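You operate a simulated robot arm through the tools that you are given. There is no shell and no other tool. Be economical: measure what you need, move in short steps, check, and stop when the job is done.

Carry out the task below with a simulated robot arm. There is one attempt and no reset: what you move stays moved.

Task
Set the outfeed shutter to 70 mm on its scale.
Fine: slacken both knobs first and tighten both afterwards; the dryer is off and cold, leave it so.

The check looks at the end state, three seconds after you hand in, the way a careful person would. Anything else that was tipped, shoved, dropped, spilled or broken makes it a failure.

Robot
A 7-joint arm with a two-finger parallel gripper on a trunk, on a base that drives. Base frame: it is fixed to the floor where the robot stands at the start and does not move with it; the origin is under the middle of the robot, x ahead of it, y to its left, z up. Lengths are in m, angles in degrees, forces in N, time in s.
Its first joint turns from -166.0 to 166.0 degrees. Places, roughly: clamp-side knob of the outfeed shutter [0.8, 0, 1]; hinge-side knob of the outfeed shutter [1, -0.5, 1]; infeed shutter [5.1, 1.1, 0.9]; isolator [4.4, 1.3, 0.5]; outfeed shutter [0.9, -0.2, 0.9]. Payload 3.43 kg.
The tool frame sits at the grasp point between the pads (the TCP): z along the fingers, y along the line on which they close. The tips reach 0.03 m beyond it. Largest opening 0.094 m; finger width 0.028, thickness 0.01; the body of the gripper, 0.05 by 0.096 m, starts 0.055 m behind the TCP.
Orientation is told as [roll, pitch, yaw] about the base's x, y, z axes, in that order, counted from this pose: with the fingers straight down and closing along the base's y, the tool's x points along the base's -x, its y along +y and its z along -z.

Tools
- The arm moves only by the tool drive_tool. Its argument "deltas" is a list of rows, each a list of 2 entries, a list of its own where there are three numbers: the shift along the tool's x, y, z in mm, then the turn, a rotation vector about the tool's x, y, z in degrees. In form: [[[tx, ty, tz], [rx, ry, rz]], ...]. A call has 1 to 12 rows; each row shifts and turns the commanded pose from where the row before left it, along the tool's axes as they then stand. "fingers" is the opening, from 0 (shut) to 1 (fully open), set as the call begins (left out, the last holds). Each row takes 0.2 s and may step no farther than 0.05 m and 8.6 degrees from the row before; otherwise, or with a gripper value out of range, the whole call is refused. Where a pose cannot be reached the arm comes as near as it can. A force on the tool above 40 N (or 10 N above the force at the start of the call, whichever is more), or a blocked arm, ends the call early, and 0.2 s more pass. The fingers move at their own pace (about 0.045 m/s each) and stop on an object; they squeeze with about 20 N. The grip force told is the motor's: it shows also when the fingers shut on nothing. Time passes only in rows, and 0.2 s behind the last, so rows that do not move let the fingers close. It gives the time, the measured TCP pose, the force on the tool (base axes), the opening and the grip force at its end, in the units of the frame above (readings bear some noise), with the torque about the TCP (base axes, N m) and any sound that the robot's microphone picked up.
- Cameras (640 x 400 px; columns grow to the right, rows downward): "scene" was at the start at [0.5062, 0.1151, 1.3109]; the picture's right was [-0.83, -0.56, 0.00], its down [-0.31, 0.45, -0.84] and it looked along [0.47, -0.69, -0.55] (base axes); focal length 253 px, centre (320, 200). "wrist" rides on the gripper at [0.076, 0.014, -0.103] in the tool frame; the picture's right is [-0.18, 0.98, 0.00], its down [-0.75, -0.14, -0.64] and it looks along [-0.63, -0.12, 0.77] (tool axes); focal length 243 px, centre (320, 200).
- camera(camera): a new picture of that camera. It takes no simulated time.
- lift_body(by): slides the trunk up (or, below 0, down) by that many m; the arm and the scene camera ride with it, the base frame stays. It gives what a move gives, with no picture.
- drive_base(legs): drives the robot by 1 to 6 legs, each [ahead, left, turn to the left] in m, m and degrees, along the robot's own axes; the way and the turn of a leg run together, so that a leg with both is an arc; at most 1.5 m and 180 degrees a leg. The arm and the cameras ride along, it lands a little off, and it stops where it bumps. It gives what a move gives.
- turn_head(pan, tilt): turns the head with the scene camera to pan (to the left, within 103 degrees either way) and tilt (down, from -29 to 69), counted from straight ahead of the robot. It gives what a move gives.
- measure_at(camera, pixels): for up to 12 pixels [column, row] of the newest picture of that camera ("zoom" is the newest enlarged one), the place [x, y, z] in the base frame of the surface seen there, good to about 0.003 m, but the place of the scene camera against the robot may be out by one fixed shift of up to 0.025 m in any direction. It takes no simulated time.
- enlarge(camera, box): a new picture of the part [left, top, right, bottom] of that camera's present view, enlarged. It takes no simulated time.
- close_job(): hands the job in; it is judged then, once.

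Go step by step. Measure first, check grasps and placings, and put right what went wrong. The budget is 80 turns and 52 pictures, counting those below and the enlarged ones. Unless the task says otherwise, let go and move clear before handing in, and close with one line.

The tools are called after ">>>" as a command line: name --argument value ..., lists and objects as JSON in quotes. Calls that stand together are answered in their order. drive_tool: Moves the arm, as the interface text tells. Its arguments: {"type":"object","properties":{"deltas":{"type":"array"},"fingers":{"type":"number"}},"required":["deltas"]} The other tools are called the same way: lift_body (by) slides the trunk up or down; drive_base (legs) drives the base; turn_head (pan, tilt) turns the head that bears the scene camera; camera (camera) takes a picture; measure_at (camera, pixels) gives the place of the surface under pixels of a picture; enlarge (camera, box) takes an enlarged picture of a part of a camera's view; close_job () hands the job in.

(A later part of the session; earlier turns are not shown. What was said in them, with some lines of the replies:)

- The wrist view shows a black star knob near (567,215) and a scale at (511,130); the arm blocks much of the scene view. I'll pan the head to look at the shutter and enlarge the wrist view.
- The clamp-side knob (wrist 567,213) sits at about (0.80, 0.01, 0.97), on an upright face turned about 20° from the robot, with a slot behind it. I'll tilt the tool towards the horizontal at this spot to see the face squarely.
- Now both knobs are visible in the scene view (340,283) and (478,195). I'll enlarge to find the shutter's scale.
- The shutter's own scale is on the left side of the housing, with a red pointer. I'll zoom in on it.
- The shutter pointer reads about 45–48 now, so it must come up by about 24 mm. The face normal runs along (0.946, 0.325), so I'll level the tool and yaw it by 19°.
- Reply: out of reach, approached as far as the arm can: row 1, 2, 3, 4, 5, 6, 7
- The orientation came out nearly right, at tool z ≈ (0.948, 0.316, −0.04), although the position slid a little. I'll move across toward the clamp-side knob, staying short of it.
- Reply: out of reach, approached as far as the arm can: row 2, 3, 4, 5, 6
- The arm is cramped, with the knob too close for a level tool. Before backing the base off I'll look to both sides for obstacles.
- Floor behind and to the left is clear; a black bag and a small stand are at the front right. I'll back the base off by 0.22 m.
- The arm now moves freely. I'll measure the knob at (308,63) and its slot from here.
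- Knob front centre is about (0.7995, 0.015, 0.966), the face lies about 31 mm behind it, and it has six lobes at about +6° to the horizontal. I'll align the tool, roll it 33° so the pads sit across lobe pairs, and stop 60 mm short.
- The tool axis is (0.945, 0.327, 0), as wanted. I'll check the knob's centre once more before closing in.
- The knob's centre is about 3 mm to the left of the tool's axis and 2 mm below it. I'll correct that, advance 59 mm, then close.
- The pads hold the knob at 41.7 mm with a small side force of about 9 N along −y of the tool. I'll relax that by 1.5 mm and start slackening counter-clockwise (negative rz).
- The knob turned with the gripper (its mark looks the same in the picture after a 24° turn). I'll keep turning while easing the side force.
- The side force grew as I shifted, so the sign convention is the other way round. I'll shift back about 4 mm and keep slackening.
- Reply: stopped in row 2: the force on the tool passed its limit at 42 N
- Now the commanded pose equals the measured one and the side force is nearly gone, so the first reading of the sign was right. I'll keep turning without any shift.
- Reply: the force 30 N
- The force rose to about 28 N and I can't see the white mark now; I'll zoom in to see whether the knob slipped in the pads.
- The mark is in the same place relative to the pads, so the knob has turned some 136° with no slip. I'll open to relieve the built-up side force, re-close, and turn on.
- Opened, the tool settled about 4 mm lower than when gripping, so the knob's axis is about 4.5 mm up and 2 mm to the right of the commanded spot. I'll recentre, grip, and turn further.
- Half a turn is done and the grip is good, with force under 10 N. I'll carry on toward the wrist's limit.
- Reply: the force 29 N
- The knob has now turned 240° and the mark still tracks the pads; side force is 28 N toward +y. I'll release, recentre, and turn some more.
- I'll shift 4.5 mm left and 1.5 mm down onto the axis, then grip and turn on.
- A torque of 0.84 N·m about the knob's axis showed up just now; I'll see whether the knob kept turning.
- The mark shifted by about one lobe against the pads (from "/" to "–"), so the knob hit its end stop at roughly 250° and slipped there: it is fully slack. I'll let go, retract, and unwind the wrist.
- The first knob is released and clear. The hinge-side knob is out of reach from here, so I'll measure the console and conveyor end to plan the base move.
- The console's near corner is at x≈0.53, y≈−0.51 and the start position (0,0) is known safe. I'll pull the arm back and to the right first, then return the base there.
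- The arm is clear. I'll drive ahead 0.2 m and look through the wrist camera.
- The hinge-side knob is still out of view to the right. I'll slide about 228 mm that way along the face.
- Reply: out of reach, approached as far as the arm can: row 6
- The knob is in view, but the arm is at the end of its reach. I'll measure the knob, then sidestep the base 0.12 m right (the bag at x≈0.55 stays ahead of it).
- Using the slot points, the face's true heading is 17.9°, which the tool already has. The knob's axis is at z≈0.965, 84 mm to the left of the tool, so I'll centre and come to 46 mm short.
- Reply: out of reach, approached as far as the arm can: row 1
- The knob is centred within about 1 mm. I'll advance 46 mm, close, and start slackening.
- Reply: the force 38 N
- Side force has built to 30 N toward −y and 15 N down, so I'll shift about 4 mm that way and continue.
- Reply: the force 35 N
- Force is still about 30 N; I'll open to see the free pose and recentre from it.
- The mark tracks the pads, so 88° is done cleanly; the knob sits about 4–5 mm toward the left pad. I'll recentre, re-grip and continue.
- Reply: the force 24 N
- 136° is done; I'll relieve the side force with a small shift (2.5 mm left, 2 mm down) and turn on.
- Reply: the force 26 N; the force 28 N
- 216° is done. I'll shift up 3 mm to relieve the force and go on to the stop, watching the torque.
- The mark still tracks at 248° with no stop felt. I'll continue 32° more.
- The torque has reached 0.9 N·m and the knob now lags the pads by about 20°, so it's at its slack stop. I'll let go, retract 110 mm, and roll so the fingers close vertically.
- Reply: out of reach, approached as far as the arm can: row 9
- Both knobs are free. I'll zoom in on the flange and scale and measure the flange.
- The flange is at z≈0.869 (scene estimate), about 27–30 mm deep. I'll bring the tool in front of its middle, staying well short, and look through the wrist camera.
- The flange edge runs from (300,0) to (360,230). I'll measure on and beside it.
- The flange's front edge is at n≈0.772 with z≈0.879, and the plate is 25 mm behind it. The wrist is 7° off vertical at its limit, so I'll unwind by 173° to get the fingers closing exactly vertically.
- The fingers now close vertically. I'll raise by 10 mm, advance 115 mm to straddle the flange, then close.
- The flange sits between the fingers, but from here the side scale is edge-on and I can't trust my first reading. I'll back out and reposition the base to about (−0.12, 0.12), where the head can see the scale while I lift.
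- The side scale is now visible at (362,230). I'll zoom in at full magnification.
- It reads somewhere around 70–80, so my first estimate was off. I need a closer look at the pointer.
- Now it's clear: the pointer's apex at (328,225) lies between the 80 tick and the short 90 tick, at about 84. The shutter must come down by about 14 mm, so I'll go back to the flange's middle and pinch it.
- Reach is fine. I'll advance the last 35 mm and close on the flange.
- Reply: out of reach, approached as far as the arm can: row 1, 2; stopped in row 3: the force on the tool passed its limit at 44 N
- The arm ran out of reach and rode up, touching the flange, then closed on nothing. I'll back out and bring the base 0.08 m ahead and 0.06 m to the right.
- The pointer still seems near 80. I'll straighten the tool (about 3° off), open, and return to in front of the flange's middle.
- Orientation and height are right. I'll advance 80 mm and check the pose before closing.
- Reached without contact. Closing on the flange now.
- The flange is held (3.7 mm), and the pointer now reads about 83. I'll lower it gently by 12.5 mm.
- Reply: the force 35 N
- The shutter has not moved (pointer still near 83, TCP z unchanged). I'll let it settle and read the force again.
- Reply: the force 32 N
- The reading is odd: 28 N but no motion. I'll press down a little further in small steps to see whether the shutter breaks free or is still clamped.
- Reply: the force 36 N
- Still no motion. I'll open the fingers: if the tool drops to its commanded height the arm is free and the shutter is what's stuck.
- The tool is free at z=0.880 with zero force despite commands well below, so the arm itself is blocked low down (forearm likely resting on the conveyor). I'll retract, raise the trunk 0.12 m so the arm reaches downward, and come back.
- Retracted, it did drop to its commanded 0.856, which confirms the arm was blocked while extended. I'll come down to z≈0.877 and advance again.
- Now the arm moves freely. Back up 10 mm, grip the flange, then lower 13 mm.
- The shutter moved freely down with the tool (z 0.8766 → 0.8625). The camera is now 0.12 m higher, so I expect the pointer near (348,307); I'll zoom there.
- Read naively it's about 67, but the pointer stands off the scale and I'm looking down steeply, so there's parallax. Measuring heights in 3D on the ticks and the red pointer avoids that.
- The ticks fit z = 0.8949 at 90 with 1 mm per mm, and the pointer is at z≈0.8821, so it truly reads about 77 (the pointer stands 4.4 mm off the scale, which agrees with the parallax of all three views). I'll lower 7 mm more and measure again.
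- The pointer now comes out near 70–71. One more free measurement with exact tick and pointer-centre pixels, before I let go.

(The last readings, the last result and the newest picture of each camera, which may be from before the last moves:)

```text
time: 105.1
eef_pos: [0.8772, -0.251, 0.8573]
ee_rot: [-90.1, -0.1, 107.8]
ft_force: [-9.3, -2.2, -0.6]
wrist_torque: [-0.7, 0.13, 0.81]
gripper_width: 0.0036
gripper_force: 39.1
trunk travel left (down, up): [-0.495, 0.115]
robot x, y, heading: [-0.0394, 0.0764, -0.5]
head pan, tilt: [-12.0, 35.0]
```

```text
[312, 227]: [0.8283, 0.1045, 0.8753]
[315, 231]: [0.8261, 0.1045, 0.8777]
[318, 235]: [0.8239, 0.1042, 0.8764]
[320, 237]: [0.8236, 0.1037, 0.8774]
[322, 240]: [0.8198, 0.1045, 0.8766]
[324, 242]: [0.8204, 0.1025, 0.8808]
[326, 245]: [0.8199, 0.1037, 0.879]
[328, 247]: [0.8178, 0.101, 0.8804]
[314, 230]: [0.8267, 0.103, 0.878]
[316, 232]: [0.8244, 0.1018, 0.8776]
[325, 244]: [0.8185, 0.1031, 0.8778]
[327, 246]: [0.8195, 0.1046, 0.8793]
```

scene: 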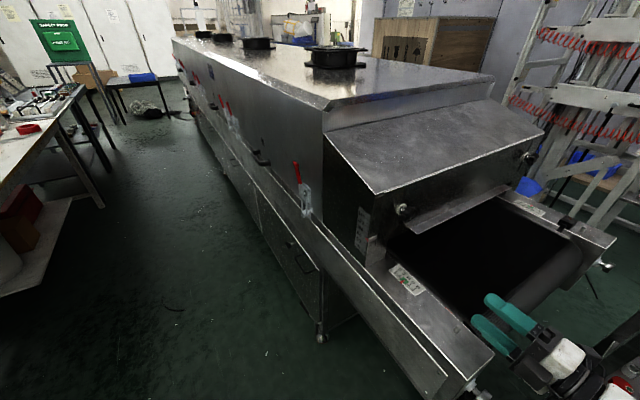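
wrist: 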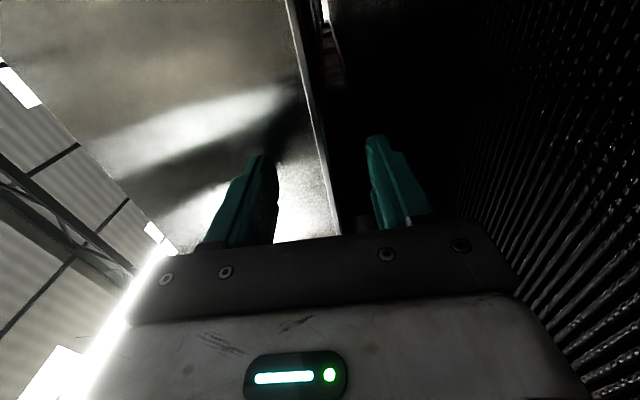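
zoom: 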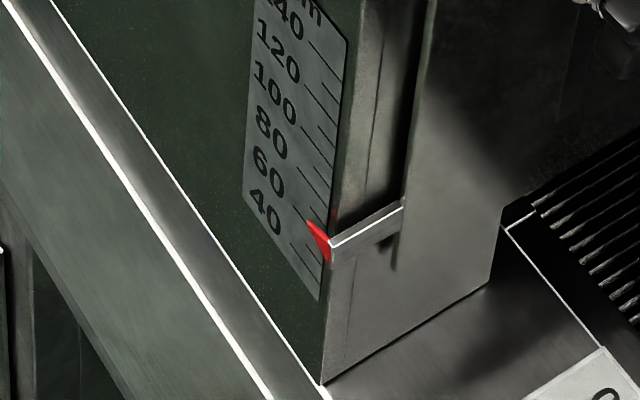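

Averages give 70.6–71.6, so I'll lower 0.6 mm more, let go of the flange, and retract. Then I'll back the base off 0.15 m and roll the wrist to −219° ready for tightening the clamp-side knob.

>>> drive_tool --deltas '[[[0, 0.6, 0], [0, 0, 0]], [[0, 0, 0], [0, 0, 0]]]'

>>> drive_tool --deltas '[[[0, 0, 0], [0, 0, 0]], [[0, 0, 0], [0, 0, 0]], [[0, 0, 0], [0, 0, 0]], [[0, 0, -40], [0, 0, 0]], [[0, 0, -40], [0, 0, 0]], [[0, 0, -20], [0, 0, 0]], [[0, 0, 0], [0, 0, -8.06]], [[0, 0, 0], [0, 0, -8.06]], [[0, 0, 0], [0, 0, -8.06]], [[0, 0, 0], [0, 0, -8.06]], [[0, 0, 0], [0, 0, -8.06]], [[0, 0, 0], [0, 0, -8.06]]]' --fingers 0.6

>>> drive_base --legs '[[-0.15, 0, 0]]'

>>> drive_tool --deltas '[[[0, 0, 0], [0, 0, -8.06]], [[0, 0, 0], [0, 0, -8.06]], [[0, 0, 0], [0, 0, -8.06]], [[0, 0, 0], [0, 0, -8.06]], [[0, 0, 0], [0, 0, -8.06]], [[0, 0, 0], [0, 0, -8.06]], [[0, 0, 0], [0, 0, -8.06]], [[0, 0, 0], [0, 0, -8.06]], [[0, 0, 0], [0, 0, -8.06]], [[0, 0, 0], [0, 0, -8.06]], [[0, 0, 0], [0, 0, 0]]]' --fingers 0.8

```text
time: 105.7
eef_pos: [0.8761, -0.2518, 0.8553]
ee_rot: [-90.1, -0.1, 107.9]
ft_force: [-9.3, 0.1, 1.9]
wrist_torque: [-0.29, -0.05, 0.52]
gripper_width: 0.0038
gripper_force: 38.7
trunk travel left (down, up): [-0.495, 0.115]
robot x, y, heading: [-0.0309, 0.0756, -0.6]
head pan, tilt: [-12.0, 35.0]
```

```text
time: 108.3
eef_pos: [0.7831, -0.2807, 0.8563]
ee_rot: [-89.8, 48.4, 108.0]
ft_force: [0.0, 1.3, -0.5]
wrist_torque: [-0.01, -0.01, 0.04]
gripper_width: 0.0564
gripper_force: 0.0
trunk travel left (down, up): [-0.495, 0.115]
robot x, y, heading: [-0.04, 0.0765, -0.7]
head pan, tilt: [-12.0, 35.0]
```

```text
time: 109.7
eef_pos: [0.6298, -0.2823, 0.8555]
ee_rot: [-89.9, 48.2, 107.8]
ft_force: [0.0, -0.6, 0.0]
wrist_torque: [-0.02, 0.0, -0.01]
gripper_width: 0.0567
gripper_force: 0.2
trunk travel left (down, up): [-0.495, 0.115]
robot x, y, heading: [-0.1939, 0.0807, -1.1]
head pan, tilt: [-12.0, 35.0]
```

```text
time: 112.1
eef_pos: [0.6293, -0.2831, 0.8563]
ee_rot: [90.0, 51.0, -72.2]
ft_force: [-0.3, 0.5, -0.4]
wrist_torque: [0.01, -0.02, -0.02]
gripper_width: 0.0751
gripper_force: 0.0
trunk travel left (down, up): [-0.495, 0.115]
robot x, y, heading: [-0.1871, 0.0756, -0.6]
head pan, tilt: [-12.0, 35.0]
```

All done as commanded. Now I'll move to the clamp-side knob, stopping 44 mm short.

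>>> drive_tool --deltas '[[[33, -15.8, 20], [0, 0, 0]], [[33, -15.8, 20], [0, 0, 0]], [[33, -15.8, 20], [0, 0, 0]], [[33, -15.8, 20], [0, 0, 0]], [[33, -15.8, 20], [0, 0, 0]], [[33, -15.8, 20], [0, 0, 0]], [[33, -15.8, 20], [0, 0, 0]], [[0, 0, 0], [0, 0, 0]]]'

>>> camera --camera "wrist"

>>> measure_at --camera "wrist" --pixels '[[320, 130], [310, 130], [330, 130], [320, 140], [320, 120], [310, 140], [330, 140], [310, 120], [330, 120], [320, 150], [300, 135], [340, 135]]'

```text
time: 113.9
eef_pos: [0.6911, -0.0189, 0.9652]
ee_rot: [90.0, 51.1, -72.2]
ft_force: [0.4, -0.4, -0.2]
wrist_torque: [-0.03, 0.01, -0.02]
gripper_width: 0.0751
gripper_force: 0.1
trunk travel left (down, up): [-0.495, 0.115]
robot x, y, heading: [-0.1889, 0.0789, -0.9]
head pan, tilt: [-12.0, 35.0]
```

```text
0 pictures are left
```

wrist: 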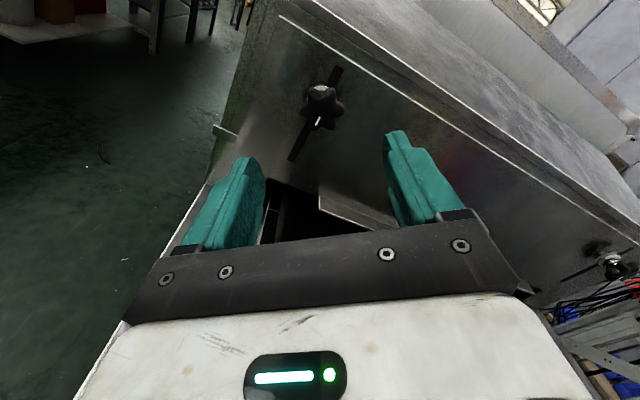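

```text
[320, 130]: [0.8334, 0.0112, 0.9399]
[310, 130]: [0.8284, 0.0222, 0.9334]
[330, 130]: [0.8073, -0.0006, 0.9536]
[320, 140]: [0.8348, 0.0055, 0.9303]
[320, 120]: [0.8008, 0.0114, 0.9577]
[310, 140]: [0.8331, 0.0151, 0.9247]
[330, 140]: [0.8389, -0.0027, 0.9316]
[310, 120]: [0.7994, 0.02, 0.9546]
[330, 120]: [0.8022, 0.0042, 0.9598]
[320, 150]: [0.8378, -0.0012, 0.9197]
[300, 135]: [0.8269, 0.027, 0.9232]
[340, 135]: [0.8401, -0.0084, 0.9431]
```

Pictures are used up; the knob at about (323,107) sits centred between the fingers with its mark in the aligned direction. I'll measure its centre from this picture and advance most of the way.

>>> measure_at --camera "wrist" --pixels '[[323, 106], [323, 100], [323, 112], [316, 106], [330, 106], [308, 98], [340, 112], [312, 115], [335, 98], [318, 92], [306, 108], [342, 104]]'

>>> drive_tool --deltas '[[[0, 0, 30], [0, 0, 0]], [[0, 0, 30], [0, 0, 0]], [[0, 0, 0], [0, 0, 0]]]'

```text
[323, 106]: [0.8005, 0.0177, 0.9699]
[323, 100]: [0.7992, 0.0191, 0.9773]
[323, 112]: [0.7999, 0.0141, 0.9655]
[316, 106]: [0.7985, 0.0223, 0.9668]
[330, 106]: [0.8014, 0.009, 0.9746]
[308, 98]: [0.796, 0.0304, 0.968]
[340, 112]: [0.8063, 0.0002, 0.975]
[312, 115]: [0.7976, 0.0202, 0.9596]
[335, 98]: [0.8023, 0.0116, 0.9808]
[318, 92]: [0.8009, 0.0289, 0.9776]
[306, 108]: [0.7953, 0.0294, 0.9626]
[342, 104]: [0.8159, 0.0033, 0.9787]
```

```text
time: 114.7
eef_pos: [0.7502, 0.0002, 0.9664]
ee_rot: [90.0, 51.1, -72.1]
ft_force: [-0.2, -0.8, 0.2]
wrist_torque: [0.0, 0.0, 0.0]
gripper_width: 0.0751
gripper_force: 0.1
trunk travel left (down, up): [-0.495, 0.115]
robot x, y, heading: [-0.19, 0.0759, -0.9]
head pan, tilt: [-12.0, 35.0]
```

Knob centre confirmed at (0.800, 0.0155, 0.967). I'll advance 42 mm, grip, and start tightening (positive rz).

>>> drive_tool --deltas '[[[0, 0, 22], [0, 0, 0]], [[0, 0, 20], [0, 0, 0]], [[0, 0, 0], [0, 0, 0]]]'

>>> drive_tool --deltas '[[[0, 0, 0], [0, 0, 0]], [[0, 0, 0], [0, 0, 0]], [[0, 0, 0], [0, 0, 0]], [[0, 0, 0], [0, 0, 0]]]' --fingers 0

>>> drive_tool --deltas '[[[0, 0, 0], [0, 0, 8]], [[0, 0, 0], [0, 0, 8]], [[0, 0, 0], [0, 0, 8]], [[0, 0, 0], [0, 0, 8]], [[0, 0, 0], [0, 0, 8]], [[0, 0, 0], [0, 0, 8]], [[0, 0, 0], [0, 0, 8]], [[0, 0, 0], [0, 0, 8]], [[0, 0, 0], [0, 0, 8]], [[0, 0, 0], [0, 0, 0]]]'

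```text
time: 115.5
eef_pos: [0.7895, 0.0133, 0.9659]
ee_rot: [90.0, 51.2, -72.2]
ft_force: [-1.2, -0.4, -0.3]
wrist_torque: [0.01, -0.03, 0.01]
gripper_width: 0.0754
gripper_force: 0.1
trunk travel left (down, up): [-0.495, 0.115]
robot x, y, heading: [-0.1903, 0.0793, -1.1]
head pan, tilt: [-12.0, 35.0]
```

```text
time: 116.5
eef_pos: [0.7905, 0.0129, 0.9673]
ee_rot: [90.1, 51.1, -72.1]
ft_force: [4.5, -2.3, 3.8]
wrist_torque: [-0.01, -0.06, -0.14]
gripper_width: 0.0418
gripper_force: 44.9
trunk travel left (down, up): [-0.495, 0.115]
robot x, y, heading: [-0.1865, 0.0762, -0.8]
head pan, tilt: [-12.0, 35.0]
```

```text
time: 118.3
eef_pos: [0.7907, 0.0092, 0.9676]
ee_rot: [-90.4, 66.8, 107.3]
ft_force: [6.5, 0.4, -0.5]
wrist_torque: [-0.13, 0.33, 0.04]
gripper_width: 0.0415
gripper_force: 44.9
trunk travel left (down, up): [-0.495, 0.115]
robot x, y, heading: [-0.1894, 0.0755, -0.8]
head pan, tilt: [-12.0, 35.0]
stopped in row 8: the force on the tool passed its limit at 40 N (the readings are from after the stop); the commanded pose is now the measured one
```

It turned 62° before the side force stopped the call, and the reset has relieved that. I'll continue in shorter calls.

>>> drive_tool --deltas '[[[0, 0, 0], [0, 0, 8]], [[0, 0, 0], [0, 0, 8]], [[0, 0, 0], [0, 0, 8]], [[0, 0, 0], [0, 0, 8]], [[0, 0, 0], [0, 0, 8]], [[0, 0, 0], [0, 0, 8]], [[0, 0, 0], [0, 0, 0]]]'

>>> drive_tool --deltas '[[[0, 0, 0], [0, 0, 8]], [[0, 0, 0], [0, 0, 8]], [[0, 0, 0], [0, 0, 8]], [[0, 0, 0], [0, 0, 8]], [[0, 0, 0], [0, 0, 8]], [[0, 0, 0], [0, 0, 0]]]'

```text
time: 119.9
eef_pos: [0.7909, 0.0079, 0.9655]
ee_rot: [-90.0, 18.6, 107.4]
ft_force: [19.6, -8.9, -19.1]
wrist_torque: [-0.2, 0.48, -0.06]
gripper_width: 0.0413
gripper_force: 44.4
trunk travel left (down, up): [-0.495, 0.115]
robot x, y, heading: [-0.1903, 0.0809, -0.8]
head pan, tilt: [-12.0, 35.0]
```

```text
time: 121.3
eef_pos: [0.7904, 0.0089, 0.9639]
ee_rot: [-89.8, -21.5, 107.3]
ft_force: [12.3, -11.9, -28.5]
wrist_torque: [-0.22, 0.49, -0.55]
gripper_width: 0.0416
gripper_force: 45.6
trunk travel left (down, up): [-0.495, 0.115]
robot x, y, heading: [-0.1921, 0.078, -1.2]
head pan, tilt: [-12.0, 35.0]
```

150° done. I'll shift 4 mm down and 2 mm right to follow the force, and turn on toward the start angle.

>>> drive_tool --deltas '[[[3.3, 2.9, 0], [0, 0, 0]], [[0, 0, 0], [0, 0, 8]], [[0, 0, 0], [0, 0, 8]], [[0, 0, 0], [0, 0, 8]], [[0, 0, 0], [0, 0, 8]], [[0, 0, 0], [0, 0, 8]], [[0, 0, 0], [0, 0, 0]]]'

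>>> drive_tool --deltas '[[[0, 0, 0], [0, 0, 8]], [[0, 0, 0], [0, 0, 8]], [[0, 0, 0], [0, 0, 8]], [[0, 0, 0], [0, 0, 8]], [[0, 0, 0], [0, 0, 0]]]'

```text
time: 122.9
eef_pos: [0.7921, 0.0105, 0.9641]
ee_rot: [-90.1, -61.4, 107.8]
ft_force: [-21.6, 0.5, -21.4]
wrist_torque: [-0.13, 0.26, 0.34]
gripper_width: 0.0414
gripper_force: 45.0
trunk travel left (down, up): [-0.495, 0.115]
robot x, y, heading: [-0.189, 0.0795, -0.9]
head pan, tilt: [-12.0, 35.0]
```

```text
time: 124.1
eef_pos: [0.79, 0.0094, 0.9629]
ee_rot: [90.0, -86.6, -72.1]
ft_force: [-15.7, 13.2, -23.0]
wrist_torque: [-0.2, 0.49, 0.38]
gripper_width: 0.0415
gripper_force: 45.3
trunk travel left (down, up): [-0.495, 0.115]
robot x, y, heading: [-0.1909, 0.0776, -1.0]
head pan, tilt: [-12.0, 35.0]
```

222° done, with no tightening torque yet. Continuing past the original angle until the torque rises.

>>> drive_tool --deltas '[[[3, 2, 0], [0, 0, 0]], [[0, 0, 0], [0, 0, 8]], [[0, 0, 0], [0, 0, 8]], [[0, 0, 0], [0, 0, 8]], [[0, 0, 0], [0, 0, 0]]]'

>>> drive_tool --deltas '[[[0, 0, 0], [0, 0, 8]], [[0, 0, 0], [0, 0, 8]], [[0, 0, 0], [0, 0, 0]]]'

>>> drive_tool --deltas '[[[0, 0, 0], [0, 0, 8]], [[0, 0, 0], [0, 0, 8]], [[0, 0, 0], [0, 0, 0]]]'

```text
time: 125.3
eef_pos: [0.7897, 0.0116, 0.9632]
ee_rot: [90.6, -62.8, -72.8]
ft_force: [-13.8, 13.2, -3.1]
wrist_torque: [-0.01, -0.12, 0.46]
gripper_width: 0.0416
gripper_force: 44.6
trunk travel left (down, up): [-0.495, 0.115]
robot x, y, heading: [-0.1906, 0.0768, -0.9]
head pan, tilt: [-12.0, 35.0]
```

```text
time: 126.1
eef_pos: [0.7909, 0.0122, 0.9632]
ee_rot: [90.5, -46.8, -72.5]
ft_force: [-12.5, 18.6, 9.3]
wrist_torque: [0.06, -0.44, 0.1]
gripper_width: 0.0413
gripper_force: 45.0
trunk travel left (down, up): [-0.495, 0.115]
robot x, y, heading: [-0.1933, 0.0743, -0.8]
head pan, tilt: [-12.0, 35.0]
```

```text
time: 126.9
eef_pos: [0.79, 0.0136, 0.9634]
ee_rot: [90.4, -30.9, -72.4]
ft_force: [-1.7, 22.1, 17.6]
wrist_torque: [-0.62, -0.31, 0.64]
gripper_width: 0.0414
gripper_force: 44.6
trunk travel left (down, up): [-0.495, 0.115]
robot x, y, heading: [-0.1907, 0.0797, -0.8]
head pan, tilt: [-12.0, 35.0]
```

Torque is now −0.69 N·m at 278°: it's tightening. I'll add 16° more, let go, retract, lower the trunk back (raising the tool first), unwind the wrist and drive over toward the hinge-side knob.

>>> drive_tool --deltas '[[[0, 0, 0], [0, 0, 8]], [[0, 0, 0], [0, 0, 8]], [[0, 0, 0], [0, 0, 0]]]'

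>>> drive_tool --deltas '[[[0, 0, 0], [0, 0, 0]], [[0, 0, 0], [0, 0, 0]], [[0, 0, 0], [0, 0, 0]], [[0, 0, -40], [0, 0, 0]], [[0, 0, -40], [0, 0, 0]], [[0, 0, -40], [0, 0, 0]], [[0, 0, -40], [0, 0, 0]], [[0, 0, -40], [0, 0, 0]], [[-10.3, 38.7, 0], [0, 0, 0]], [[-10.3, 38.7, 0], [0, 0, 0]], [[-10.3, 38.7, 0], [0, 0, 0]], [[0, 0, 0], [0, 0, 0]]]' --fingers 0.8

```text
time: 127.7
eef_pos: [0.7913, 0.0107, 0.9639]
ee_rot: [90.5, -14.8, -72.4]
ft_force: [4.9, 17.6, 23.3]
wrist_torque: [-0.51, -0.51, 0.75]
gripper_width: 0.0415
gripper_force: 45.2
trunk travel left (down, up): [-0.495, 0.115]
robot x, y, heading: [-0.1884, 0.0781, -0.9]
head pan, tilt: [-12.0, 35.0]
```

```text
time: 130.3
eef_pos: [0.5939, -0.0455, 1.0245]
ee_rot: [90.2, -14.9, -72.3]
ft_force: [-0.8, -1.2, 1.0]
wrist_torque: [0.02, 0.0, 0.07]
gripper_width: 0.0749
gripper_force: 0.0
out of reach, approached as far as the arm can: row 9, 10
trunk travel left (down, up): [-0.495, 0.115]
robot x, y, heading: [-0.1889, 0.0759, -1.1]
head pan, tilt: [-12.0, 35.0]
```

The clamp-side knob is tight (torque plateau about 0.65 N·m, some 290° from slack). Now I'll lower the trunk, unwind to about −230° and drive to the hinge side.

>>> lift_body --by -0.12

>>> drive_base --legs '[[0.17, -0.2, 0]]'

>>> drive_tool --deltas '[[[0, 0, 0], [0, 0, -8.47]], [[0, 0, 0], [0, 0, -8.47]], [[0, 0, 0], [0, 0, -8.47]], [[0, 0, 0], [0, 0, -8.47]], [[0, 0, 0], [0, 0, -8.47]], [[0, 0, 0], [0, 0, -8.47]], [[0, 0, 0], [0, 0, -8.47]], [[0, 0, 0], [0, 0, -8.47]], [[0, 0, 0], [0, 0, -8.47]], [[0, 0, 0], [0, 0, -8.47]], [[0, 0, 0], [0, 0, -8.47]], [[0, 0, 0], [0, 0, -8.47]]]'

>>> drive_tool --deltas '[[[0, 0, 0], [0, 0, -8.47]], [[0, 0, 0], [0, 0, -8.47]], [[0, 0, 0], [0, 0, -8.47]], [[0, 0, 0], [0, 0, -8.47]], [[0, 0, 0], [0, 0, -8.47]], [[0, 0, 0], [0, 0, -8.47]], [[0, 0, 0], [0, 0, -8.47]], [[0, 0, 0], [0, 0, -8.47]], [[0, 0, 0], [0, 0, -8.47]], [[0, 0, 0], [0, 0, -8.47]], [[0, 0, 0], [0, 0, -8.47]], [[0, 0, 0], [0, 0, -8.47]]]'

>>> drive_tool --deltas '[[[0, 0, 0], [0, 0, -8.47]], [[0, 0, 0], [0, 0, -8.47]], [[0, 0, 0], [0, 0, -8.47]], [[0, 0, 0], [0, 0, -8.47]], [[0, 0, 0], [0, 0, -8.47]], [[0, 0, 0], [0, 0, -8.47]], [[0, 0, 0], [0, 0, -8.47]], [[0, 0, 0], [0, 0, -8.47]], [[0, 0, 0], [0, 0, -8.47]], [[0, 0, 0], [0, 0, -8.47]], [[0, 0, 0], [0, 0, -8.47]], [[0, 0, 0], [0, 0, -8.47]]]'

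```text
time: 131.8
eef_pos: [0.5926, -0.0475, 0.904]
ee_rot: [90.2, -14.7, -72.5]
ft_force: [0.3, -0.3, -0.2]
wrist_torque: [0.0, 0.0, -0.01]
gripper_width: 0.0753
gripper_force: 0.0
trunk travel left (down, up): [-0.375, 0.235]
robot x, y, heading: [-0.1888, 0.0789, -0.6]
head pan, tilt: [-12.0, 35.0]
```

```text
time: 133.6
eef_pos: [0.7604, -0.249, 0.9037]
ee_rot: [90.2, -14.8, -72.5]
ft_force: [0.5, 0.6, -0.5]
wrist_torque: [-0.01, -0.02, 0.04]
gripper_width: 0.0752
gripper_force: 0.1
trunk travel left (down, up): [-0.375, 0.235]
robot x, y, heading: [-0.0225, -0.1232, -1.1]
head pan, tilt: [-12.0, 35.0]
```

```text
time: 136.2
eef_pos: [0.7608, -0.2493, 0.9048]
ee_rot: [-90.4, -63.4, 107.9]
ft_force: [-1.1, 0.1, 0.3]
wrist_torque: [0.04, 0.03, -0.01]
gripper_width: 0.0752
gripper_force: 0.0
trunk travel left (down, up): [-0.375, 0.235]
robot x, y, heading: [-0.026, -0.1241, -0.4]
head pan, tilt: [-12.0, 35.0]
```

```text
time: 138.8
eef_pos: [0.7598, -0.2486, 0.9048]
ee_rot: [-90.2, 38.3, 107.5]
ft_force: [0.0, -0.6, -0.7]
wrist_torque: [0.03, -0.03, -0.02]
gripper_width: 0.0753
gripper_force: 0.0
trunk travel left (down, up): [-0.375, 0.235]
robot x, y, heading: [-0.0198, -0.126, -0.9]
head pan, tilt: [-12.0, 35.0]
```

```text
time: 141.4
eef_pos: [0.7608, -0.2484, 0.9046]
ee_rot: [90.2, 40.1, -72.3]
ft_force: [-0.1, 0.0, -0.4]
wrist_torque: [-0.02, 0.03, 0.0]
gripper_width: 0.0752
gripper_force: 0.1
trunk travel left (down, up): [-0.375, 0.235]
robot x, y, heading: [-0.0183, -0.1251, -0.9]
head pan, tilt: [-12.0, 35.0]
```

The wrist is at −230° and everything is clear. I'll slide to the hinge-side knob's axis, stopping 60 mm short.

>>> drive_tool --deltas '[[[-25.06, 31, 6], [0, 0, 0]], [[-25.06, 31, 6], [0, 0, 0]], [[-25.06, 31, 6], [0, 0, 0]], [[-25.06, 31, 6], [0, 0, 0]], [[-25.06, 31, 6], [0, 0, 0]], [[-25.06, 31, 6], [0, 0, 0]], [[-25.06, 31, 6], [0, 0, 0]], [[-25.06, 31, 6], [0, 0, 0]], [[0, 0, 0], [0, 0, 0]], [[0, 0, 0], [0, 0, 0]]]'

```text
time: 143.6
eef_pos: [0.9011, -0.5325, 0.9662]
ee_rot: [90.2, 40.2, -72.3]
ft_force: [0.3, 0.2, 0.5]
wrist_torque: [-0.03, 0.04, -0.01]
gripper_width: 0.0747
gripper_force: 0.1
trunk travel left (down, up): [-0.375, 0.235]
robot x, y, heading: [-0.0193, -0.1239, -1.0]
head pan, tilt: [-12.0, 35.0]
```

On axis. I'll advance 62 mm, grip, and start tightening.

>>> drive_tool --deltas '[[[1.1, -0.9, 21], [0, 0, 0]], [[0, 0, 21], [0, 0, 0]], [[0, 0, 20], [0, 0, 0]], [[0, 0, 0], [0, 0, 0]]]'

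>>> drive_tool --deltas '[[[0, 0, 0], [0, 0, 0]], [[0, 0, 0], [0, 0, 0]], [[0, 0, 0], [0, 0, 0]], [[0, 0, 0], [0, 0, 0]]]' --fingers 0

>>> drive_tool --deltas '[[[0, 0, 0], [0, 0, 8]], [[0, 0, 0], [0, 0, 8]], [[0, 0, 0], [0, 0, 8]], [[0, 0, 0], [0, 0, 8]], [[0, 0, 0], [0, 0, 8]], [[0, 0, 0], [0, 0, 8]], [[0, 0, 0], [0, 0, 8]], [[0, 0, 0], [0, 0, 0]]]'

```text
time: 144.6
eef_pos: [0.9586, -0.5111, 0.9645]
ee_rot: [90.1, 40.3, -72.3]
ft_force: [-0.2, 0.4, 0.6]
wrist_torque: [0.01, -0.02, 0.03]
gripper_width: 0.075
gripper_force: 0.1
trunk travel left (down, up): [-0.375, 0.235]
robot x, y, heading: [-0.0222, -0.1271, -0.6]
head pan, tilt: [-12.0, 35.0]
```

```text
time: 145.6
eef_pos: [0.9589, -0.5123, 0.9651]
ee_rot: [90.3, 40.4, -72.3]
ft_force: [2.3, -0.4, 1.5]
wrist_torque: [-0.01, 0.04, -0.15]
gripper_width: 0.0411
gripper_force: 45.1
trunk travel left (down, up): [-0.375, 0.235]
robot x, y, heading: [-0.0205, -0.1262, -0.8]
head pan, tilt: [-12.0, 35.0]
```

```text
time: 147.4
eef_pos: [0.9589, -0.5125, 0.9666]
ee_rot: [-92.5, 83.6, 105.2]
ft_force: [-9.3, 2.7, 7.6]
wrist_torque: [-0.03, 0.01, 0.28]
gripper_width: 0.0414
gripper_force: 44.6
trunk travel left (down, up): [-0.375, 0.235]
robot x, y, heading: [-0.0235, -0.1243, -0.9]
head pan, tilt: [-12.0, 35.0]
```

Clean grip and low forces. Continuing with several calls.

>>> drive_tool --deltas '[[[0, 0, 0], [0, 0, 8]], [[0, 0, 0], [0, 0, 8]], [[0, 0, 0], [0, 0, 8]], [[0, 0, 0], [0, 0, 8]], [[0, 0, 0], [0, 0, 8]], [[0, 0, 0], [0, 0, 8]], [[0, 0, 0], [0, 0, 0]]]'

>>> drive_tool --deltas '[[[0, 0, 0], [0, 0, 8]], [[0, 0, 0], [0, 0, 8]], [[0, 0, 0], [0, 0, 8]], [[0, 0, 0], [0, 0, 8]], [[0, 0, 0], [0, 0, 8]], [[0, 0, 0], [0, 0, 8]], [[0, 0, 0], [0, 0, 0]]]'

>>> drive_tool --deltas '[[[0, 0, 0], [0, 0, 8]], [[0, 0, 0], [0, 0, 8]], [[0, 0, 0], [0, 0, 8]], [[0, 0, 0], [0, 0, 8]], [[0, 0, 0], [0, 0, 0]]]'

```text
time: 149.0
eef_pos: [0.9591, -0.5133, 0.9649]
ee_rot: [-90.3, 35.7, 107.4]
ft_force: [-1.1, 0.0, 12.1]
wrist_torque: [0.13, -0.27, -0.15]
gripper_width: 0.0413
gripper_force: 44.9
trunk travel left (down, up): [-0.375, 0.235]
robot x, y, heading: [-0.0175, -0.126, -0.8]
head pan, tilt: [-12.0, 35.0]
```

```text
time: 150.6
eef_pos: [0.9593, -0.5128, 0.9652]
ee_rot: [-90.1, -12.4, 107.7]
ft_force: [6.6, -4.5, 10.4]
wrist_torque: [0.04, -0.12, -0.51]
gripper_width: 0.0414
gripper_force: 44.5
trunk travel left (down, up): [-0.375, 0.235]
robot x, y, heading: [-0.0213, -0.1248, -0.8]
head pan, tilt: [-12.0, 35.0]
```

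```text
time: 151.8
eef_pos: [0.9592, -0.512, 0.9651]
ee_rot: [-90.2, -44.3, 107.7]
ft_force: [7.3, -5.0, 10.8]
wrist_torque: [-0.01, 0.15, -0.54]
gripper_width: 0.0415
gripper_force: 44.7
trunk travel left (down, up): [-0.375, 0.235]
robot x, y, heading: [-0.0216, -0.1261, -0.7]
head pan, tilt: [-12.0, 35.0]
5 turns are left
```

184° done with low forces. Continuing to the tight point.

>>> drive_tool --deltas '[[[0, 0, 0], [0, 0, 8]], [[0, 0, 0], [0, 0, 8]], [[0, 0, 0], [0, 0, 8]], [[0, 0, 0], [0, 0, 8]], [[0, 0, 0], [0, 0, 8]], [[0, 0, 0], [0, 0, 8]], [[0, 0, 0], [0, 0, 0]]]'

>>> drive_tool --deltas '[[[0, 0, 0], [0, 0, 8]], [[0, 0, 0], [0, 0, 8]], [[0, 0, 0], [0, 0, 8]], [[0, 0, 0], [0, 0, 8]], [[0, 0, 0], [0, 0, 0]]]'

>>> drive_tool --deltas '[[[0, 0, 0], [0, 0, 8]], [[0, 0, 0], [0, 0, 8]], [[0, 0, 0], [0, 0, 0]]]'

>>> drive_tool --deltas '[[[0, 0, 0], [0, 0, 8]], [[0, 0, 0], [0, 0, 8]], [[0, 0, 0], [0, 0, 0]]]'

```text
time: 153.4
eef_pos: [0.9605, -0.5134, 0.9653]
ee_rot: [94.8, -87.6, -77.3]
ft_force: [-1.4, -4.6, 6.5]
wrist_torque: [0.0, 0.0, -0.13]
gripper_width: 0.0411
gripper_force: 44.9
trunk travel left (down, up): [-0.375, 0.235]
robot x, y, heading: [-0.0232, -0.1225, -0.6]
head pan, tilt: [-12.0, 35.0]
```

```text
time: 154.6
eef_pos: [0.9595, -0.512, 0.9655]
ee_rot: [90.5, -55.6, -72.7]
ft_force: [-3.7, 0.5, 8.4]
wrist_torque: [0.02, -0.15, 0.12]
gripper_width: 0.0412
gripper_force: 44.8
trunk travel left (down, up): [-0.375, 0.235]
robot x, y, heading: [-0.02, -0.1229, -0.7]
head pan, tilt: [-12.0, 35.0]
```

```text
time: 155.4
eef_pos: [0.9592, -0.5106, 0.9636]
ee_rot: [90.2, -39.7, -72.3]
ft_force: [-16.4, 9.3, 3.8]
wrist_torque: [-0.86, -0.24, 0.53]
gripper_width: 0.0413
gripper_force: 45.4
trunk travel left (down, up): [-0.375, 0.235]
robot x, y, heading: [-0.0195, -0.122, -0.6]
head pan, tilt: [-12.0, 35.0]
```

```text
time: 156.2
eef_pos: [0.9605, -0.5123, 0.9644]
ee_rot: [90.1, -23.8, -72.5]
ft_force: [4.0, 6.4, 5.8]
wrist_torque: [-0.87, -0.41, -0.23]
gripper_width: 0.0415
gripper_force: 45.3
trunk travel left (down, up): [-0.375, 0.235]
robot x, y, heading: [-0.018, -0.1224, -0.9]
head pan, tilt: [-12.0, 35.0]
4 turns are left
```

The hinge-side knob has reached 0.95 N·m at 280°, the same angle at which the clamp-side knob went tight, so both are tight. I'll let go and move clear.

>>> drive_tool --deltas '[[[0, 0, 0], [0, 0, 0]], [[0, 0, 0], [0, 0, 0]], [[0, 0, 0], [0, 0, 0]], [[0, 0, -40], [0, 0, 0]], [[0, 0, -40], [0, 0, 0]], [[0, 0, -40], [0, 0, 0]], [[0, 0, 0], [0, 0, 0]]]' --fingers 0.8

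```text
time: 157.8
eef_pos: [0.8445, -0.5488, 0.9635]
ee_rot: [90.2, -23.7, -72.5]
ft_force: [-0.3, -0.2, -0.5]
wrist_torque: [0.02, -0.01, 0.01]
gripper_width: 0.0753
gripper_force: 0.0
trunk travel left (down, up): [-0.375, 0.235]
robot x, y, heading: [-0.0201, -0.12, -0.7]
head pan, tilt: [-12.0, 35.0]
3 turns are left
```

The tool is clear and nothing is touching, so I'm handing in.

>>> close_job

```text
The job is handed in.
```

The outfeed shutter is set to about 70 mm: my last measurements before letting go gave 70.6–71.6 mm, and I then lowered it another 0.6 mm. I had no pictures left to re-read the scale after tightening. Both knobs were slackened first and tightened afterwards, judged by turning torque: about 0.65 N·m on the clamp side and 0.95 N·m on the hinge side. The dryer controls were not touched.
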